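You operate a simulated robot arm through the tools that you are given. There is no shell and no other tool. Be economical: measure what you need, move in short steps, check, and stop when the job is done.

You are at the controls of a simulated robot arm. One attempt, no reset.

TASK
Take the red tile from the top of the test bench and put it on top of the steel can.

Only the result counts: the job must be done as asked and must still hold three seconds after the hand-in. Knocking over, shifting, dropping, spilling or breaking anything else fails it.

THE ROBOT
A 6-joint arm with a two-finger parallel gripper, fixed in place. Base frame: the origin is at the foot of the arm, x ahead of it, y to its left, z up; the work surface is at about z = 0. Lengths are in m, angles in degrees, forces in N, time in s.
With the tool pointing down near the work surface it reaches from about 0.14 to 0.58 m from the base axis. Its first joint turns from -66.0 to 66.0 degrees. Payload 2.1 kg.
Tool frame: the origin (TCP) lies between the finger pads and is the grasp point; the fingertips stand 0.03 m ahead of it; z points along the fingers, y is the line along which they close. The gripper opens to 0.094 m. The fingers are 0.028 m wide and 0.01 m thick; the gripper's body (0.05 by 0.096 m) begins 0.055 m behind the TCP.
Orientation is that of the tool frame in the base frame, as [roll, pitch, yaw] about the fixed x, y, z axes, in that order (R = Rz(yaw) Ry(pitch) Rx(roll)). With the fingers straight down and closing along the base's y, the tool's x points along the base's -x, its y along +y and its z along -z.

THE INTERFACE
- The arm moves only by the tool send_rows. Its argument "series" is a list that holds one entry, the list of rows, each a list of 6 numbers: the shift along the tool's x, y, z in units of 25 mm (1.0 is 25 mm), then the turn, a rotation vector about the tool's x, y, z in units of 4 degrees (1.0 is 4 degrees). In form: [[[dx, dy, dz, ax, ay, az], ...]]. A call has 1 to 20 rows; each row shifts and turns the commanded pose from where the row before left it, along the tool's axes as they then stand. "claw" is the opening, from 0 (shut) to 1 (fully open), set as the call begins (left out, the last holds). A call with a number of a shift or a turn outside -1 to 1 is refused whole. A row lasts 0.2 s, in which the tool goes at most 0.05 m and 8.6 degrees; a call with a longer step from one row to the next is refused whole, and so is a gripper value outside its range. A pose out of reach is approached as far as the arm can. The call stops where the force on the tool passes 40 N (or 10 N more than at its start, if that is more) or the arm is blocked; 0.2 s more then pass. Each finger travels about 0.072 m/s and halts on what it meets, pressing with about 42 N; the grip force reading is that of the motor and also rises with nothing between the fingers. The clock runs only during rows and for 0.2 s after the last one: add rows that do not move to give the fingers time. It gives the time, the measured TCP pose, the force on the tool (base axes), the opening and the grip force at its end, in the units of the frame above (readings bear some noise).
- Cameras (640 x 400 px; columns grow to the right, rows downward): "scene" is fixed at [0.0738, -0.3946, 0.4729]; the picture's right is [0.51, -0.86, 0.00], its down [-0.56, -0.33, -0.76] and it looks along [0.65, 0.39, -0.65] (base axes); focal length 332 px, centre (320, 200). "wrist" rides on the gripper at [0.076, 0.014, -0.102] in the tool frame; the picture's right is [-0.18, 0.98, 0.00], its down [-0.75, -0.14, -0.64] and it looks along [-0.63, -0.12, 0.77] (tool axes); focal length 243 px, centre (320, 200). There is no depth. A picture from a camera that has moved, and an enlarged one, comes with that camera's place and axes in the base frame and with its lens.
- grab_frame(camera): a new picture of that camera. The clock stands still meanwhile.
- close_up(camera, box): a new picture of the part [left, top, right, bottom] of that camera's present view, enlarged. The clock stands still meanwhile.
- job_done(): hands the job in; it is judged then, once.

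Go step by step. Nothing tells you positions but the pictures and the camera data: compare them with the known pose of the tool, close in by small moves and look again before you grip or let go. The budget is 90 turns and 46 pictures, counting those below and the enlarged ones. Unless the task says otherwise, let go and move clear before handing in, and close with one line.

The tools are called after ">>>" as a command line: name --argument value ..., lists and objects as JSON in quotes. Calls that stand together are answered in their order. send_rows: Moves the arm, as the interface text tells. Its arguments: {"type":"object","properties":{"series":{"type":"array","items":{"type":"array","items":{"type":"array","items":{"type":"number"}}}},"claw":{"type":"number"}},"required":["series"]} The other tools are called the same way: grab_frame (camera) takes a picture; close_up (camera, box) takes an enlarged picture of a part of a camera's view; job_done () hands the job in.

At the start:

```text
time: 0.0
tcp_pos: [0.2372, -0.2345, 0.2661]
tcp_rot: [-180.0, 0.1, -179.9]
ft_force: [-0.5, -0.1, 0.2]
gripper_width: 0.0941
finger_force: 0.0
```

scene: 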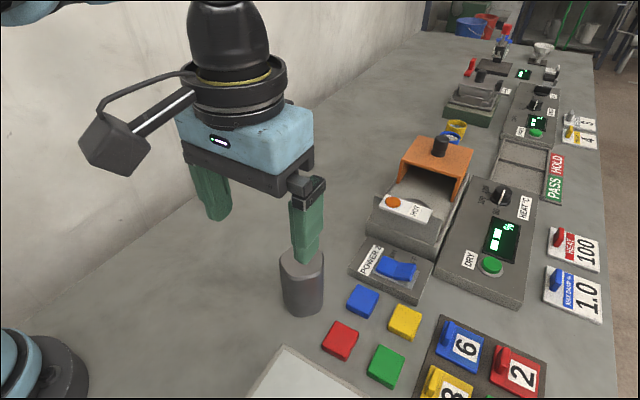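
wrist: 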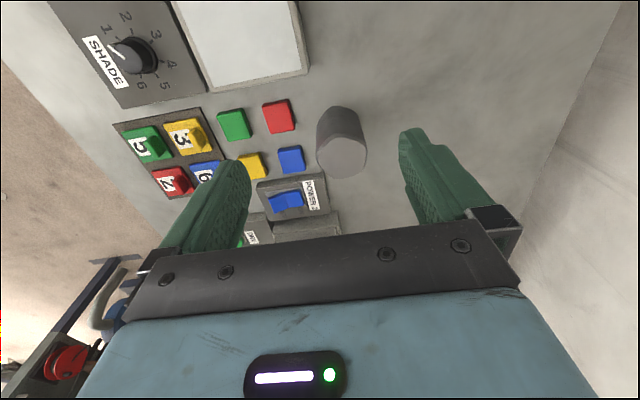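

The plain red tile appears to be near (0.29, -0.30) and the grey can near (0.31, -0.22). I'll enlarge both views to measure them.

>>> close_up --camera "scene" --box '[240, 230, 440, 400]'

>>> close_up --camera "wrist" --box '[200, 80, 400, 205]'

```text
2.35 times, centred on (340, 315) of scene
camera zoom: at [0.0738, -0.3946, 0.4729], right [0.51, -0.86, 0.0], down [-0.56, -0.33, -0.76], along [0.65, 0.39, -0.65], focal length 782 px, centre (273, -71)
```

zoom: 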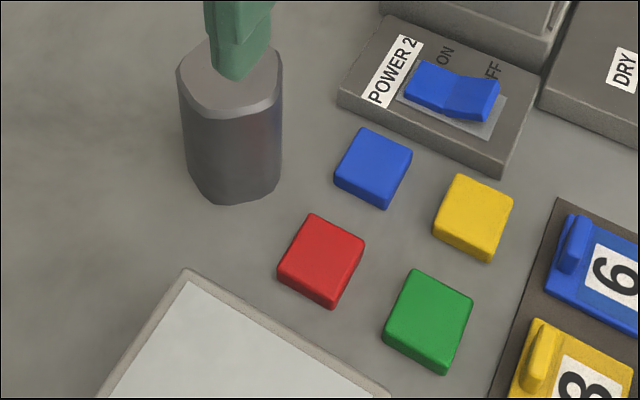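

```text
3.20 times, centred on (300, 142) of wrist
camera zoom: at [0.1591, -0.2211, 0.3685], right [0.18, 0.98, 0.0], down [0.75, -0.14, 0.64], along [0.63, -0.12, -0.77], focal length 776 px, centre (384, 384)
```

zoom: 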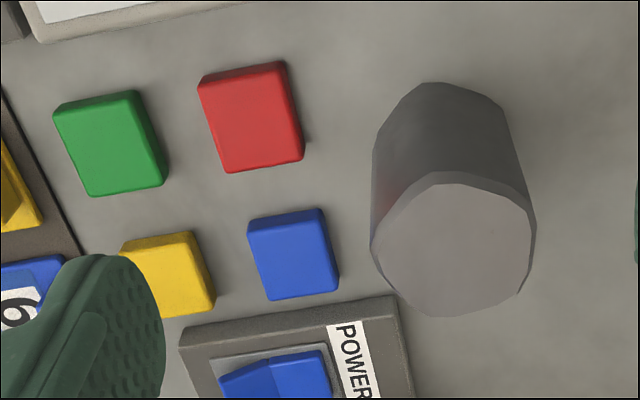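

Triangulating gives the can top at about z 0.10, centred near (0.313, -0.222), and the tile at about (0.283, -0.303), roughly aligned with the axes. The can sits close on the +y side, so I'll turn the gripper 90° to close along x, above the tile.

>>> send_rows --series '[[[-0.63, -0.91, 0, 0, 0, 0], [-0.63, -0.91, 0, 0, 0, 0], [-0.63, -0.91, 0, 0, 0, 0], [0, 0, 0, 0, 0, -1], [0, 0, 0, 0, 0, -1], [0, 0, 0, 0, 0, -1], [0, 0, 0, 0, 0, -1], [0, 0, 0, 0, 0, -1], [0, 0, 0, 0, 0, -1], [0, 0, 0, 0, 0, -1], [0, 0, 0, 0, 0, -1], [0, 0, 0, 0, 0, -1], [0, 0, 0, 0, 0, -1], [0, 0, 0, 0, 0, -1], [0, 0, 0, 0, 0, -1]]]' --claw 1

>>> send_rows --series '[[[0, 0, 0, 0, 0, -1], [0, 0, 0, 0, 0, -1], [0, 0, 0, 0, 0, -1], [0, 0, 0, 0, 0, -1], [0, 0, 0, 0, 0, -1], [0, 0, 0, 0, 0, -1], [0, 0, 0, 0, 0, -1], [0, 0, 0, 0, 0, -1], [0, 0, 0, 0, 0, -1], [0, 0, 0, 0, 0, -1], [0, 0, 0, 0, 0, -0.5], [0, 0, 0, 0, 0, 0]]]'

>>> grab_frame --camera "wrist"

>>> grab_frame --camera "scene"

```text
time: 3.2
tcp_pos: [0.2826, -0.3016, 0.2643]
tcp_rot: [180.0, 0.0, -132.0]
ft_force: [0.0, 0.1, -0.5]
gripper_width: 0.094
finger_force: 0.1
```

```text
time: 5.8
tcp_pos: [0.2833, -0.3011, 0.2633]
tcp_rot: [179.9, 0.0, -90.1]
ft_force: [-0.8, -0.5, -0.6]
gripper_width: 0.0942
finger_force: 0.0
```

```text
41 pictures are left
camera wrist: at [0.2683, -0.3803, 0.3689], right [-0.98, 0.18, 0.0], down [0.14, 0.75, 0.64], along [0.12, 0.63, -0.77], focal length 243 px, centre (320, 200)
```

wrist: 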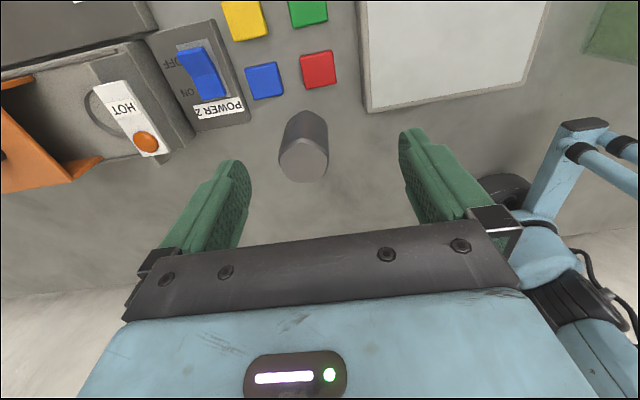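

```text
40 pictures are left
```

scene: 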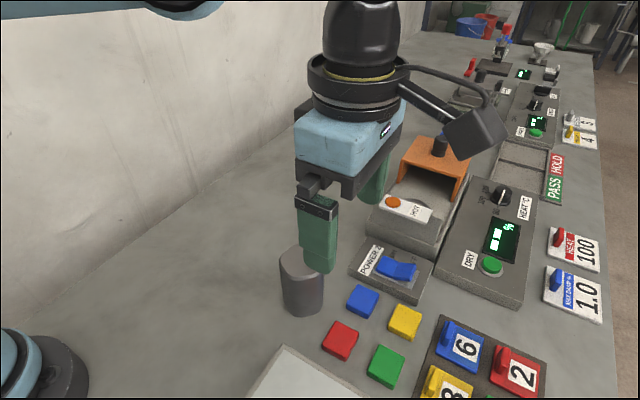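

The tile reads at about (0.284, -0.306), with its top near z 0.013. I'll go down 0.1 m with a small y correction and look again.

>>> send_rows --series '[[[0.2, 0, 1, 0, 0, 0], [0, 0, 1, 0, 0, 0], [0, 0, 1, 0, 0, 0], [0, 0, 1, 0, 0, 0], [0, 0, 0, 0, 0, 0]]]'

>>> grab_frame --camera "wrist"

>>> close_up --camera "wrist" --box '[240, 50, 400, 150]'

>>> close_up --camera "scene" --box '[240, 200, 440, 400]'

```text
time: 7.0
tcp_pos: [0.2821, -0.3078, 0.1649]
tcp_rot: [-180.0, 0.0, -89.9]
ft_force: [-0.2, -0.1, 0.2]
gripper_width: 0.094
finger_force: 0.0
```

```text
39 pictures are left
camera wrist: at [0.2671, -0.3851, 0.2689], right [-0.98, 0.18, 0.0], down [0.14, 0.75, 0.64], along [0.12, 0.63, -0.77], focal length 243 px, centre (320, 200)
```

wrist: 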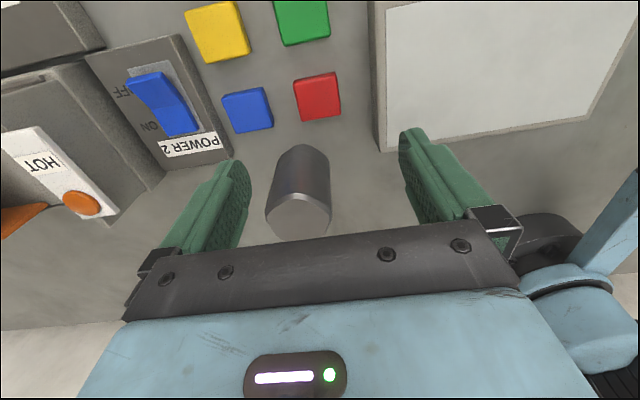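

```text
4.00 times, centred on (320, 100) of wrist
camera zoom: at [0.2671, -0.3851, 0.2689], right [-0.98, 0.18, 0.0], down [0.14, 0.75, 0.64], along [0.12, 0.63, -0.77], focal length 970 px, centre (320, 600)
```

zoom: 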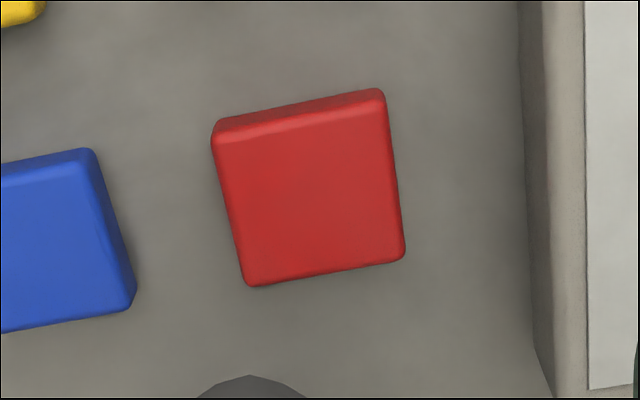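

```text
2.00 times, centred on (340, 300) of scene
camera zoom: at [0.0738, -0.3946, 0.4729], right [0.51, -0.86, 0.0], down [-0.56, -0.33, -0.76], along [0.65, 0.39, -0.65], focal length 665 px, centre (280, 0)
```

zoom: 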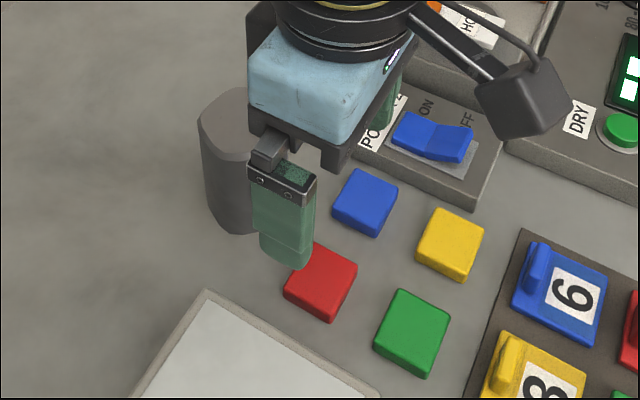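

The tile is at about (0.2845, -0.307), axis aligned and about 42 mm wide, with 28 mm or more free on both sides. I'll nudge x, narrow the opening to 62 mm and descend to just above the grasp height.

>>> send_rows --series '[[[-0.03, -0.09, 0, 0, 0, 0], [0, 0, 1, 0, 0, 0], [0, 0, 1, 0, 0, 0], [0, 0, 1, 0, 0, 0], [0, 0, 0.8, 0, 0, 0], [0, 0, 0.8, 0, 0, 0], [0, 0, 0, 0, 0, 0]]]' --claw 0.67

>>> grab_frame --camera "wrist"

>>> close_up --camera "scene" --box '[240, 220, 420, 380]'

```text
time: 8.6
tcp_pos: [0.2864, -0.3073, 0.0505]
tcp_rot: [-180.0, 0.0, -90.0]
ft_force: [0.3, -0.1, -0.5]
gripper_width: 0.0629
finger_force: 0.0
```

```text
36 pictures are left
camera wrist: at [0.271, -0.3852, 0.1545], right [-0.98, 0.18, 0.0], down [0.14, 0.75, 0.64], along [0.12, 0.63, -0.77], focal length 243 px, centre (320, 200)
```

wrist: 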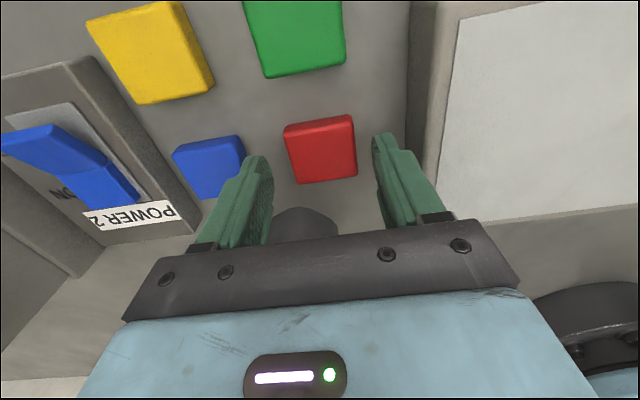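

```text
2.50 times, centred on (330, 300) of scene
camera zoom: at [0.0738, -0.3946, 0.4729], right [0.51, -0.86, 0.0], down [-0.56, -0.33, -0.76], along [0.65, 0.39, -0.65], focal length 831 px, centre (295, -50)
```

zoom: 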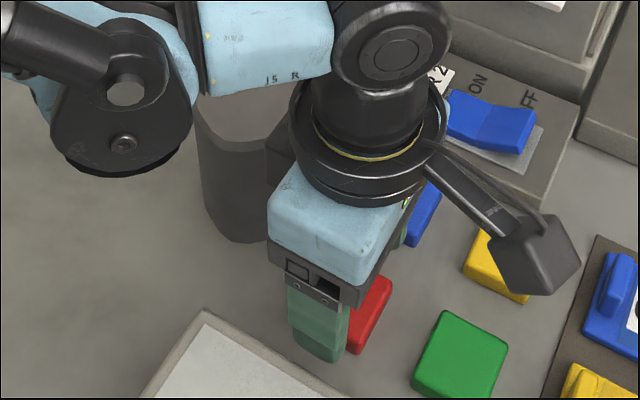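

The fingers straddle the tile with clearance. I'll descend the last 15 mm and close.

>>> send_rows --series '[[[0.05, 0, 0.31, 0, 0, 0], [0, 0, 0.31, 0, 0, 0], [0, 0, 0, 0, 0, 0]]]'

>>> grab_frame --camera "wrist"

```text
time: 9.4
tcp_pos: [0.2852, -0.3076, 0.0345]
tcp_rot: [180.0, 0.1, -90.0]
ft_force: [0.1, 0.2, 0.3]
gripper_width: 0.0631
finger_force: 0.1
```

```text
34 pictures are left
camera wrist: at [0.2709, -0.3858, 0.1387], right [-0.98, 0.18, 0.0], down [0.14, 0.75, 0.64], along [0.12, 0.63, -0.77], focal length 243 px, centre (320, 200)
```

wrist: 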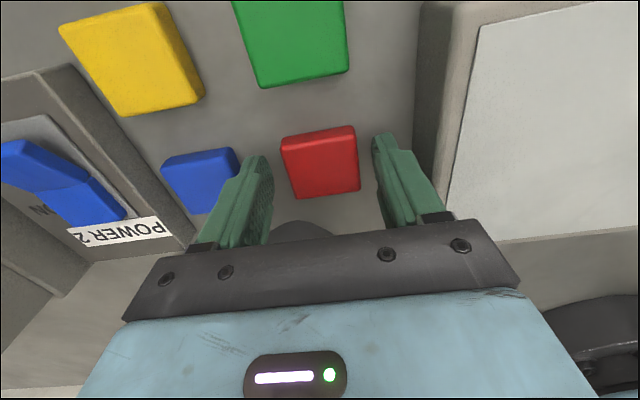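

The fingers sit on both sides of the tile and touch nothing else, so I'll close now.

>>> send_rows --series '[[[0, 0, 0, 0, 0, 0], [0, 0, 0, 0, 0, 0], [0, 0, 0, 0, 0, 0], [0, 0, 0, 0, 0, 0]]]' --claw 0.2

>>> grab_frame --camera "wrist"

```text
time: 10.4
tcp_pos: [0.2863, -0.3084, 0.0346]
tcp_rot: [179.9, 0.0, -90.1]
ft_force: [-0.4, 0.2, 0.2]
gripper_width: 0.0427
finger_force: 42.2
```

```text
33 pictures are left
camera wrist: at [0.2709, -0.3858, 0.1389], right [-0.98, 0.18, 0.0], down [0.14, 0.75, 0.64], along [0.12, 0.63, -0.77], focal length 243 px, centre (320, 200)
```

wrist: 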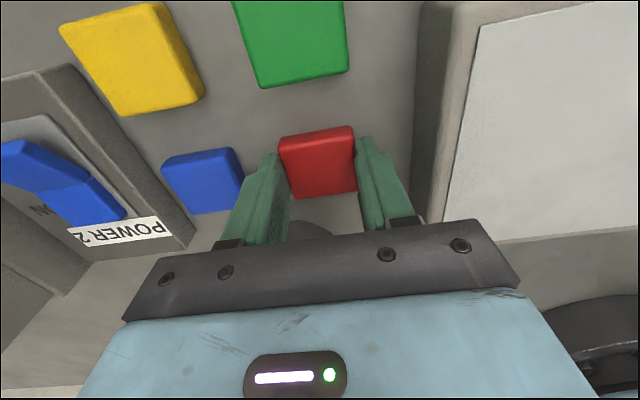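

The tile is gripped at 42.7 mm. I'll lift straight up and look at the tile and the can.

>>> send_rows --series '[[[0, 0, -0.5, 0, 0, 0], [0, 0, -1, 0, 0, 0], [0, 0, -1, 0, 0, 0], [0, 0, -1, 0, 0, 0], [0, 0, -1, 0, 0, 0], [0, 0, -1, 0, 0, 0], [0, 0, -0.5, 0, 0, 0], [0, 0, 0, 0, 0, 0]]]'

>>> grab_frame --camera "wrist"

>>> close_up --camera "scene" --box '[220, 180, 420, 340]'

```text
time: 12.2
tcp_pos: [0.2852, -0.3076, 0.1818]
tcp_rot: [-180.0, 0.0, -90.0]
ft_force: [-0.1, -0.1, -0.3]
gripper_width: 0.0425
finger_force: 42.0
```

```text
32 pictures are left
camera wrist: at [0.2703, -0.3859, 0.2871], right [-0.98, 0.18, 0.0], down [0.14, 0.75, 0.64], along [0.12, 0.63, -0.77], focal length 243 px, centre (320, 200)
```

wrist: 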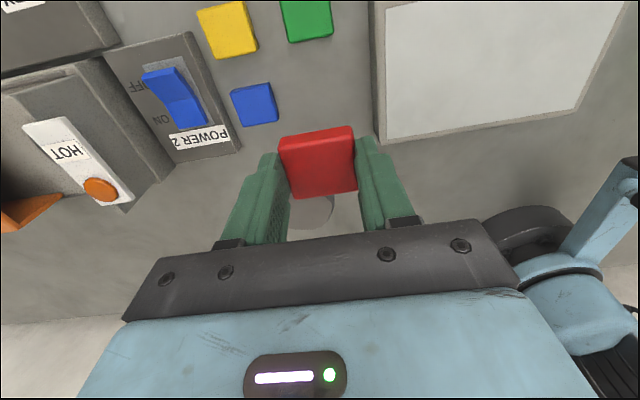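

```text
2.50 times, centred on (320, 260) of scene
camera zoom: at [0.0738, -0.3946, 0.4729], right [0.51, -0.86, 0.0], down [-0.56, -0.33, -0.76], along [0.65, 0.39, -0.65], focal length 831 px, centre (320, 50)
```

zoom: 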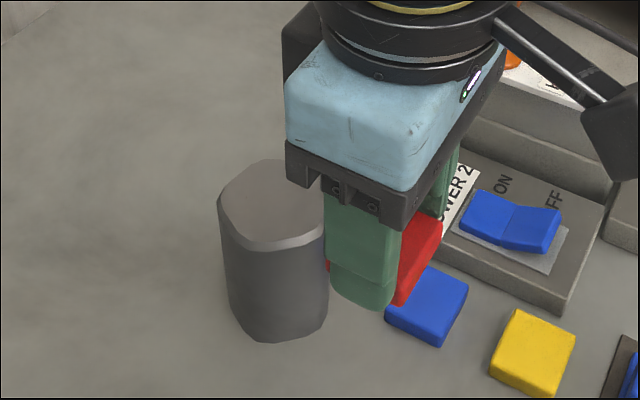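

The tile is held level. Cross-checking the views, the can top is nearer z 0.09, centred at about (0.321, -0.2225), so I'll move above it and check.

>>> send_rows --series '[[[-0.85, -0.36, 0, 0, 0, 0], [-0.85, -0.36, 0, 0, 0, 0], [-0.85, -0.36, 0, 0, 0, 0], [-0.85, -0.36, 0, 0, 0, 0], [0, 0, 0, 0, 0, 0]]]'

>>> grab_frame --camera "wrist"

>>> close_up --camera "scene" --box '[220, 180, 420, 340]'

```text
time: 13.4
tcp_pos: [0.3211, -0.2229, 0.185]
tcp_rot: [179.9, 0.0, -90.0]
ft_force: [-0.3, -1.1, 0.1]
gripper_width: 0.0421
finger_force: 42.4
```

```text
30 pictures are left
camera wrist: at [0.3063, -0.3002, 0.288], right [-0.98, 0.18, 0.0], down [0.14, 0.75, 0.64], along [0.12, 0.63, -0.77], focal length 243 px, centre (320, 200)
```

wrist: 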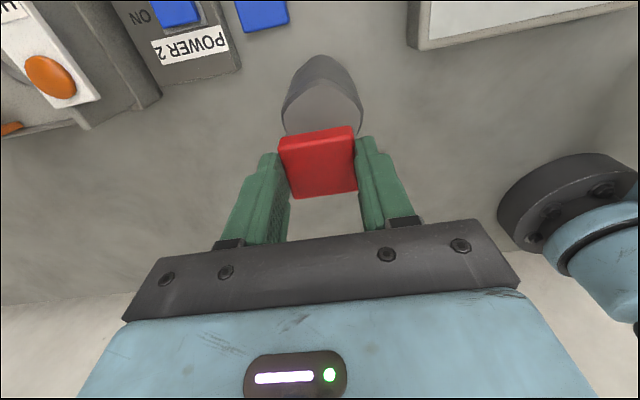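

```text
2.50 times, centred on (320, 260) of scene
camera zoom: at [0.0738, -0.3946, 0.4729], right [0.51, -0.86, 0.0], down [-0.56, -0.33, -0.76], along [0.65, 0.39, -0.65], focal length 831 px, centre (320, 50)
```

zoom: 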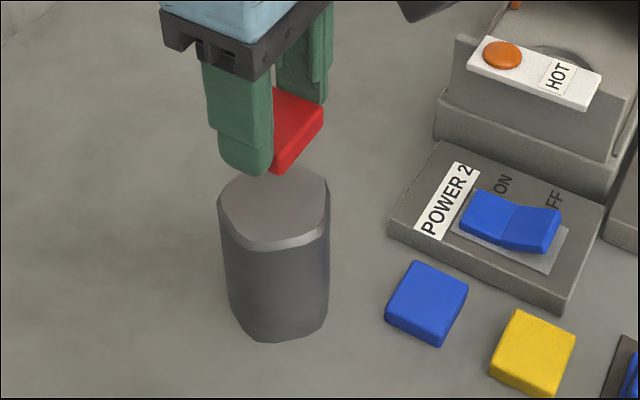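

The estimates agree to within a few mm. I'll descend until the tile is about 10 mm above the can top, then check.

>>> send_rows --series '[[[0, 0, 0.6, 0, 0, 0], [0, 0, 0.6, 0, 0, 0], [0, 0, 0.6, 0, 0, 0], [0, 0, 0, 0, 0, 0]]]'

>>> close_up --camera "wrist" --box '[220, 30, 440, 240]'

>>> close_up --camera "scene" --box '[240, 200, 370, 330]'

```text
time: 14.4
tcp_pos: [0.3217, -0.2245, 0.1388]
tcp_rot: [-180.0, 0.0, -90.0]
ft_force: [-0.2, -0.6, -0.2]
gripper_width: 0.0428
finger_force: 41.5
```

```text
1.90 times, centred on (330, 135) of wrist
camera zoom: at [0.3067, -0.3017, 0.2419], right [-0.98, 0.18, 0.0], down [0.14, 0.75, 0.64], along [0.12, 0.63, -0.77], focal length 462 px, centre (301, 324)
```

zoom: 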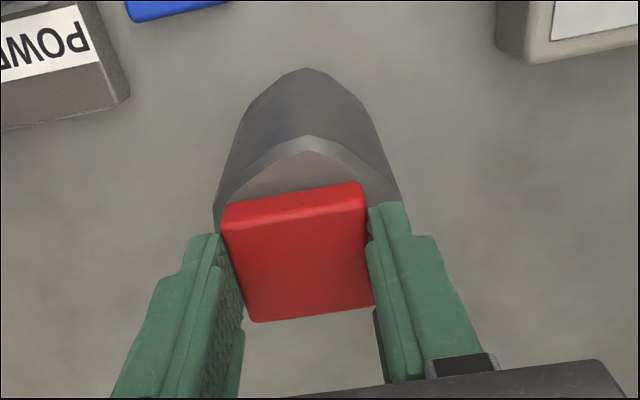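

```text
3.08 times, centred on (305, 265) of scene
camera zoom: at [0.0738, -0.3946, 0.4729], right [0.51, -0.86, 0.0], down [-0.56, -0.33, -0.76], along [0.65, 0.39, -0.65], focal length 1022 px, centre (366, 0)
```

zoom: 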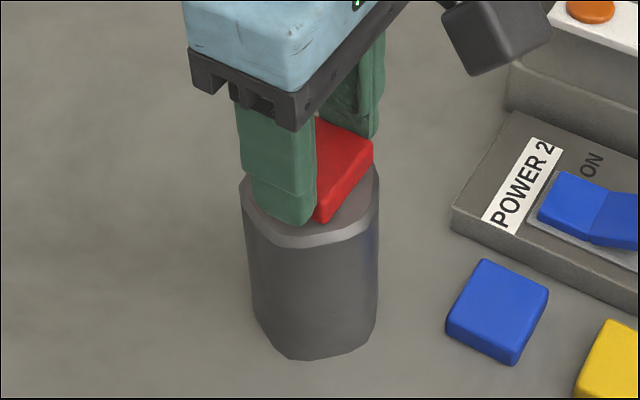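

The tile is centred over the can to within about 3 mm. I'll make a tiny correction and lower in fine steps, watching the force.

>>> send_rows --series '[[[-0.06, 0.06, 0.1, 0, 0, 0], [0, 0, 0.1, 0, 0, 0], [0, 0, 0.1, 0, 0, 0], [0, 0, 0, 0, 0, 0]]]'

>>> close_up --camera "scene" --box '[270, 220, 340, 290]'

>>> close_up --camera "wrist" --box '[240, 70, 400, 220]'

```text
time: 15.4
tcp_pos: [0.3211, -0.2213, 0.1316]
tcp_rot: [180.0, -0.1, -90.1]
ft_force: [-3.6, -1.7, 39.6]
gripper_width: 0.0428
finger_force: 42.0
```

```text
5.71 times, centred on (305, 255) of scene
camera zoom: at [0.0737, -0.3946, 0.473], right [0.51, -0.86, 0.0], down [-0.56, -0.33, -0.76], along [0.65, 0.39, -0.65], focal length 1899 px, centre (406, -114)
```

zoom: 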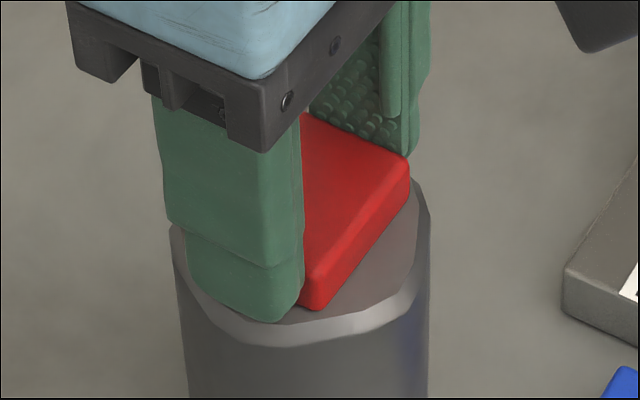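

```text
2.67 times, centred on (320, 145) of wrist
camera zoom: at [0.3055, -0.2995, 0.2357], right [-0.98, 0.18, 0.0], down [0.14, 0.75, 0.64], along [0.12, 0.63, -0.77], focal length 647 px, centre (320, 347)
```

zoom: 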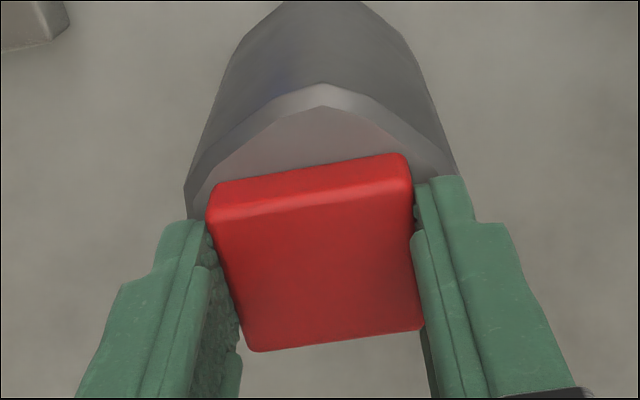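

The tile touches the can (TCP z 0.1316, so the can top is about 0.097) and sits about 5 mm too far in +y. I'll lift slightly, correct, and set it down gently.

>>> send_rows --series '[[[0, 0, -0.2, 0, 0, 0], [0.16, 0.1, 0, 0, 0, 0], [0, 0, 0, 0, 0, 0], [0, 0, 0.06, 0, 0, 0], [0, 0, 0, 0, 0, 0]]]'

>>> close_up --camera "scene" --box '[270, 220, 340, 290]'

```text
time: 16.6
tcp_pos: [0.3179, -0.2251, 0.1338]
tcp_rot: [180.0, 0.0, -90.0]
ft_force: [0.1, -0.3, 0.3]
gripper_width: 0.0425
finger_force: 42.0
```

```text
5.71 times, centred on (305, 255) of scene
camera zoom: at [0.0738, -0.3946, 0.4729], right [0.51, -0.86, 0.0], down [-0.56, -0.33, -0.76], along [0.65, 0.39, -0.65], focal length 1899 px, centre (406, -114)
```

zoom: 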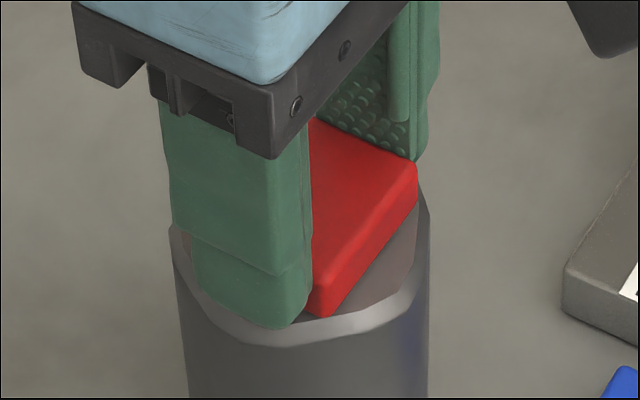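

The can has not moved and the tile is better centred. I'll lower the last 2 mm.

>>> send_rows --series '[[[0, 0, 0.03, 0, 0, 0], [0, 0, 0.02, 0, 0, 0], [0, 0, 0, 0, 0, 0]]]'

```text
time: 17.4
tcp_pos: [0.3179, -0.2243, 0.1327]
tcp_rot: [180.0, 0.1, -90.0]
ft_force: [0.2, -0.2, -0.5]
gripper_width: 0.0427
finger_force: 42.0
```

No contact yet, so I'll go a little lower.

>>> send_rows --series '[[[0, 0, 0.03, 0, 0, 0], [0, 0, 0, 0, 0, 0]]]'

```text
time: 18.0
tcp_pos: [0.3186, -0.2248, 0.1317]
tcp_rot: [-180.0, 0.0, -89.9]
ft_force: [-0.1, 1.1, -0.8]
gripper_width: 0.0425
finger_force: 41.8
```

>>> send_rows --series '[[[0, 0, 0.03, 0, 0, 0], [0, 0, 0, 0, 0, 0]]]'

```text
time: 18.6
tcp_pos: [0.3185, -0.2243, 0.1313]
tcp_rot: [-180.0, 0.0, -89.9]
ft_force: [-0.6, 0.7, 11.6]
gripper_width: 0.0424
finger_force: 42.0
```

Light contact at 11.6 N, so the tile is seated. I'll open slowly, a little at a time.

>>> send_rows --series '[[[0, 0, 0, 0, 0, 0], [0, 0, 0, 0, 0, 0], [0, 0, 0, 0, 0, 0]]]' --claw 0.64

>>> close_up --camera "scene" --box '[270, 220, 340, 290]'

```text
time: 19.4
tcp_pos: [0.3182, -0.2256, 0.1321]
tcp_rot: [-180.0, -0.1, -90.0]
ft_force: [0.7, -0.2, -0.6]
gripper_width: 0.0602
finger_force: 0.1
```

```text
5.71 times, centred on (305, 255) of scene
camera zoom: at [0.0738, -0.3946, 0.4729], right [0.51, -0.86, 0.0], down [-0.56, -0.33, -0.76], along [0.65, 0.39, -0.65], focal length 1899 px, centre (406, -114)
```

zoom: 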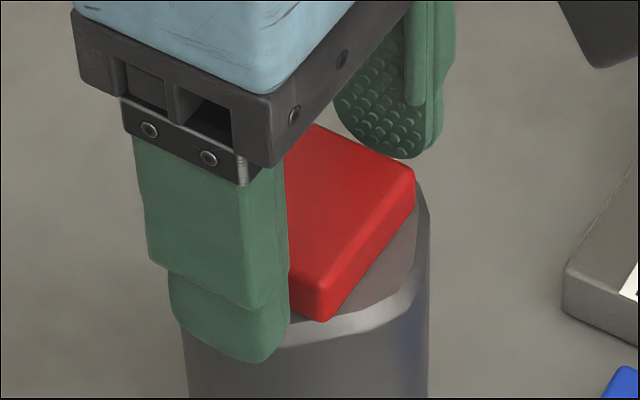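

The tile is resting free on the can, so I'll raise the gripper straight up and verify.

>>> send_rows --series '[[[0, 0, -0.3, 0, 0, 0], [0, 0, -0.8, 0, 0, 0], [0, 0, -1, 0, 0, 0], [0, 0, -1, 0, 0, 0], [0, 0, -1, 0, 0, 0], [0, 0, 0, 0, 0, 0]]]'

>>> close_up --camera "scene" --box '[220, 200, 440, 400]'

>>> grab_frame --camera "wrist"

```text
time: 20.8
tcp_pos: [0.3169, -0.2251, 0.232]
tcp_rot: [180.0, 0.0, -90.0]
ft_force: [0.2, -0.2, 0.4]
gripper_width: 0.0602
finger_force: 0.0
```

```text
2.00 times, centred on (330, 300) of scene
camera zoom: at [0.0738, -0.3946, 0.4729], right [0.51, -0.86, 0.0], down [-0.56, -0.33, -0.76], along [0.65, 0.39, -0.65], focal length 665 px, centre (300, 0)
```

zoom: 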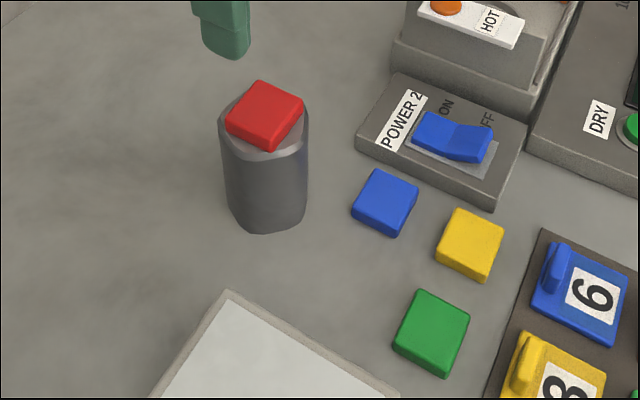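

```text
21 pictures are left
camera wrist: at [0.3019, -0.3028, 0.3375], right [-0.98, 0.18, 0.0], down [0.14, 0.75, 0.64], along [0.12, 0.63, -0.77], focal length 243 px, centre (320, 200)
```

wrist: 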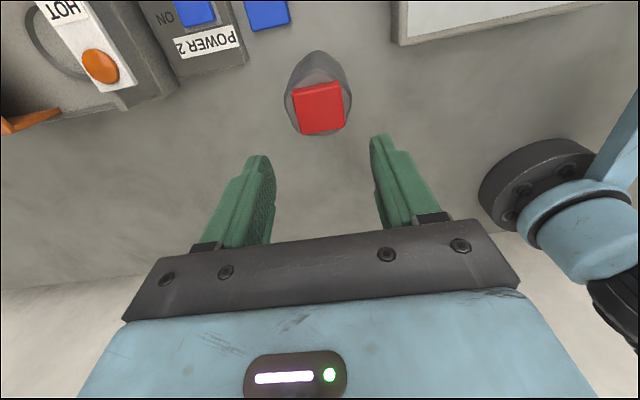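

The red tile lies flat near the centre of the can top, the gripper is clear, and nothing else has moved. I'm handing in.

>>> job_done

```text
The job is handed in.
```

The red tile is on top of the steel can, released and resting flat, and the pictures show nothing else was moved.
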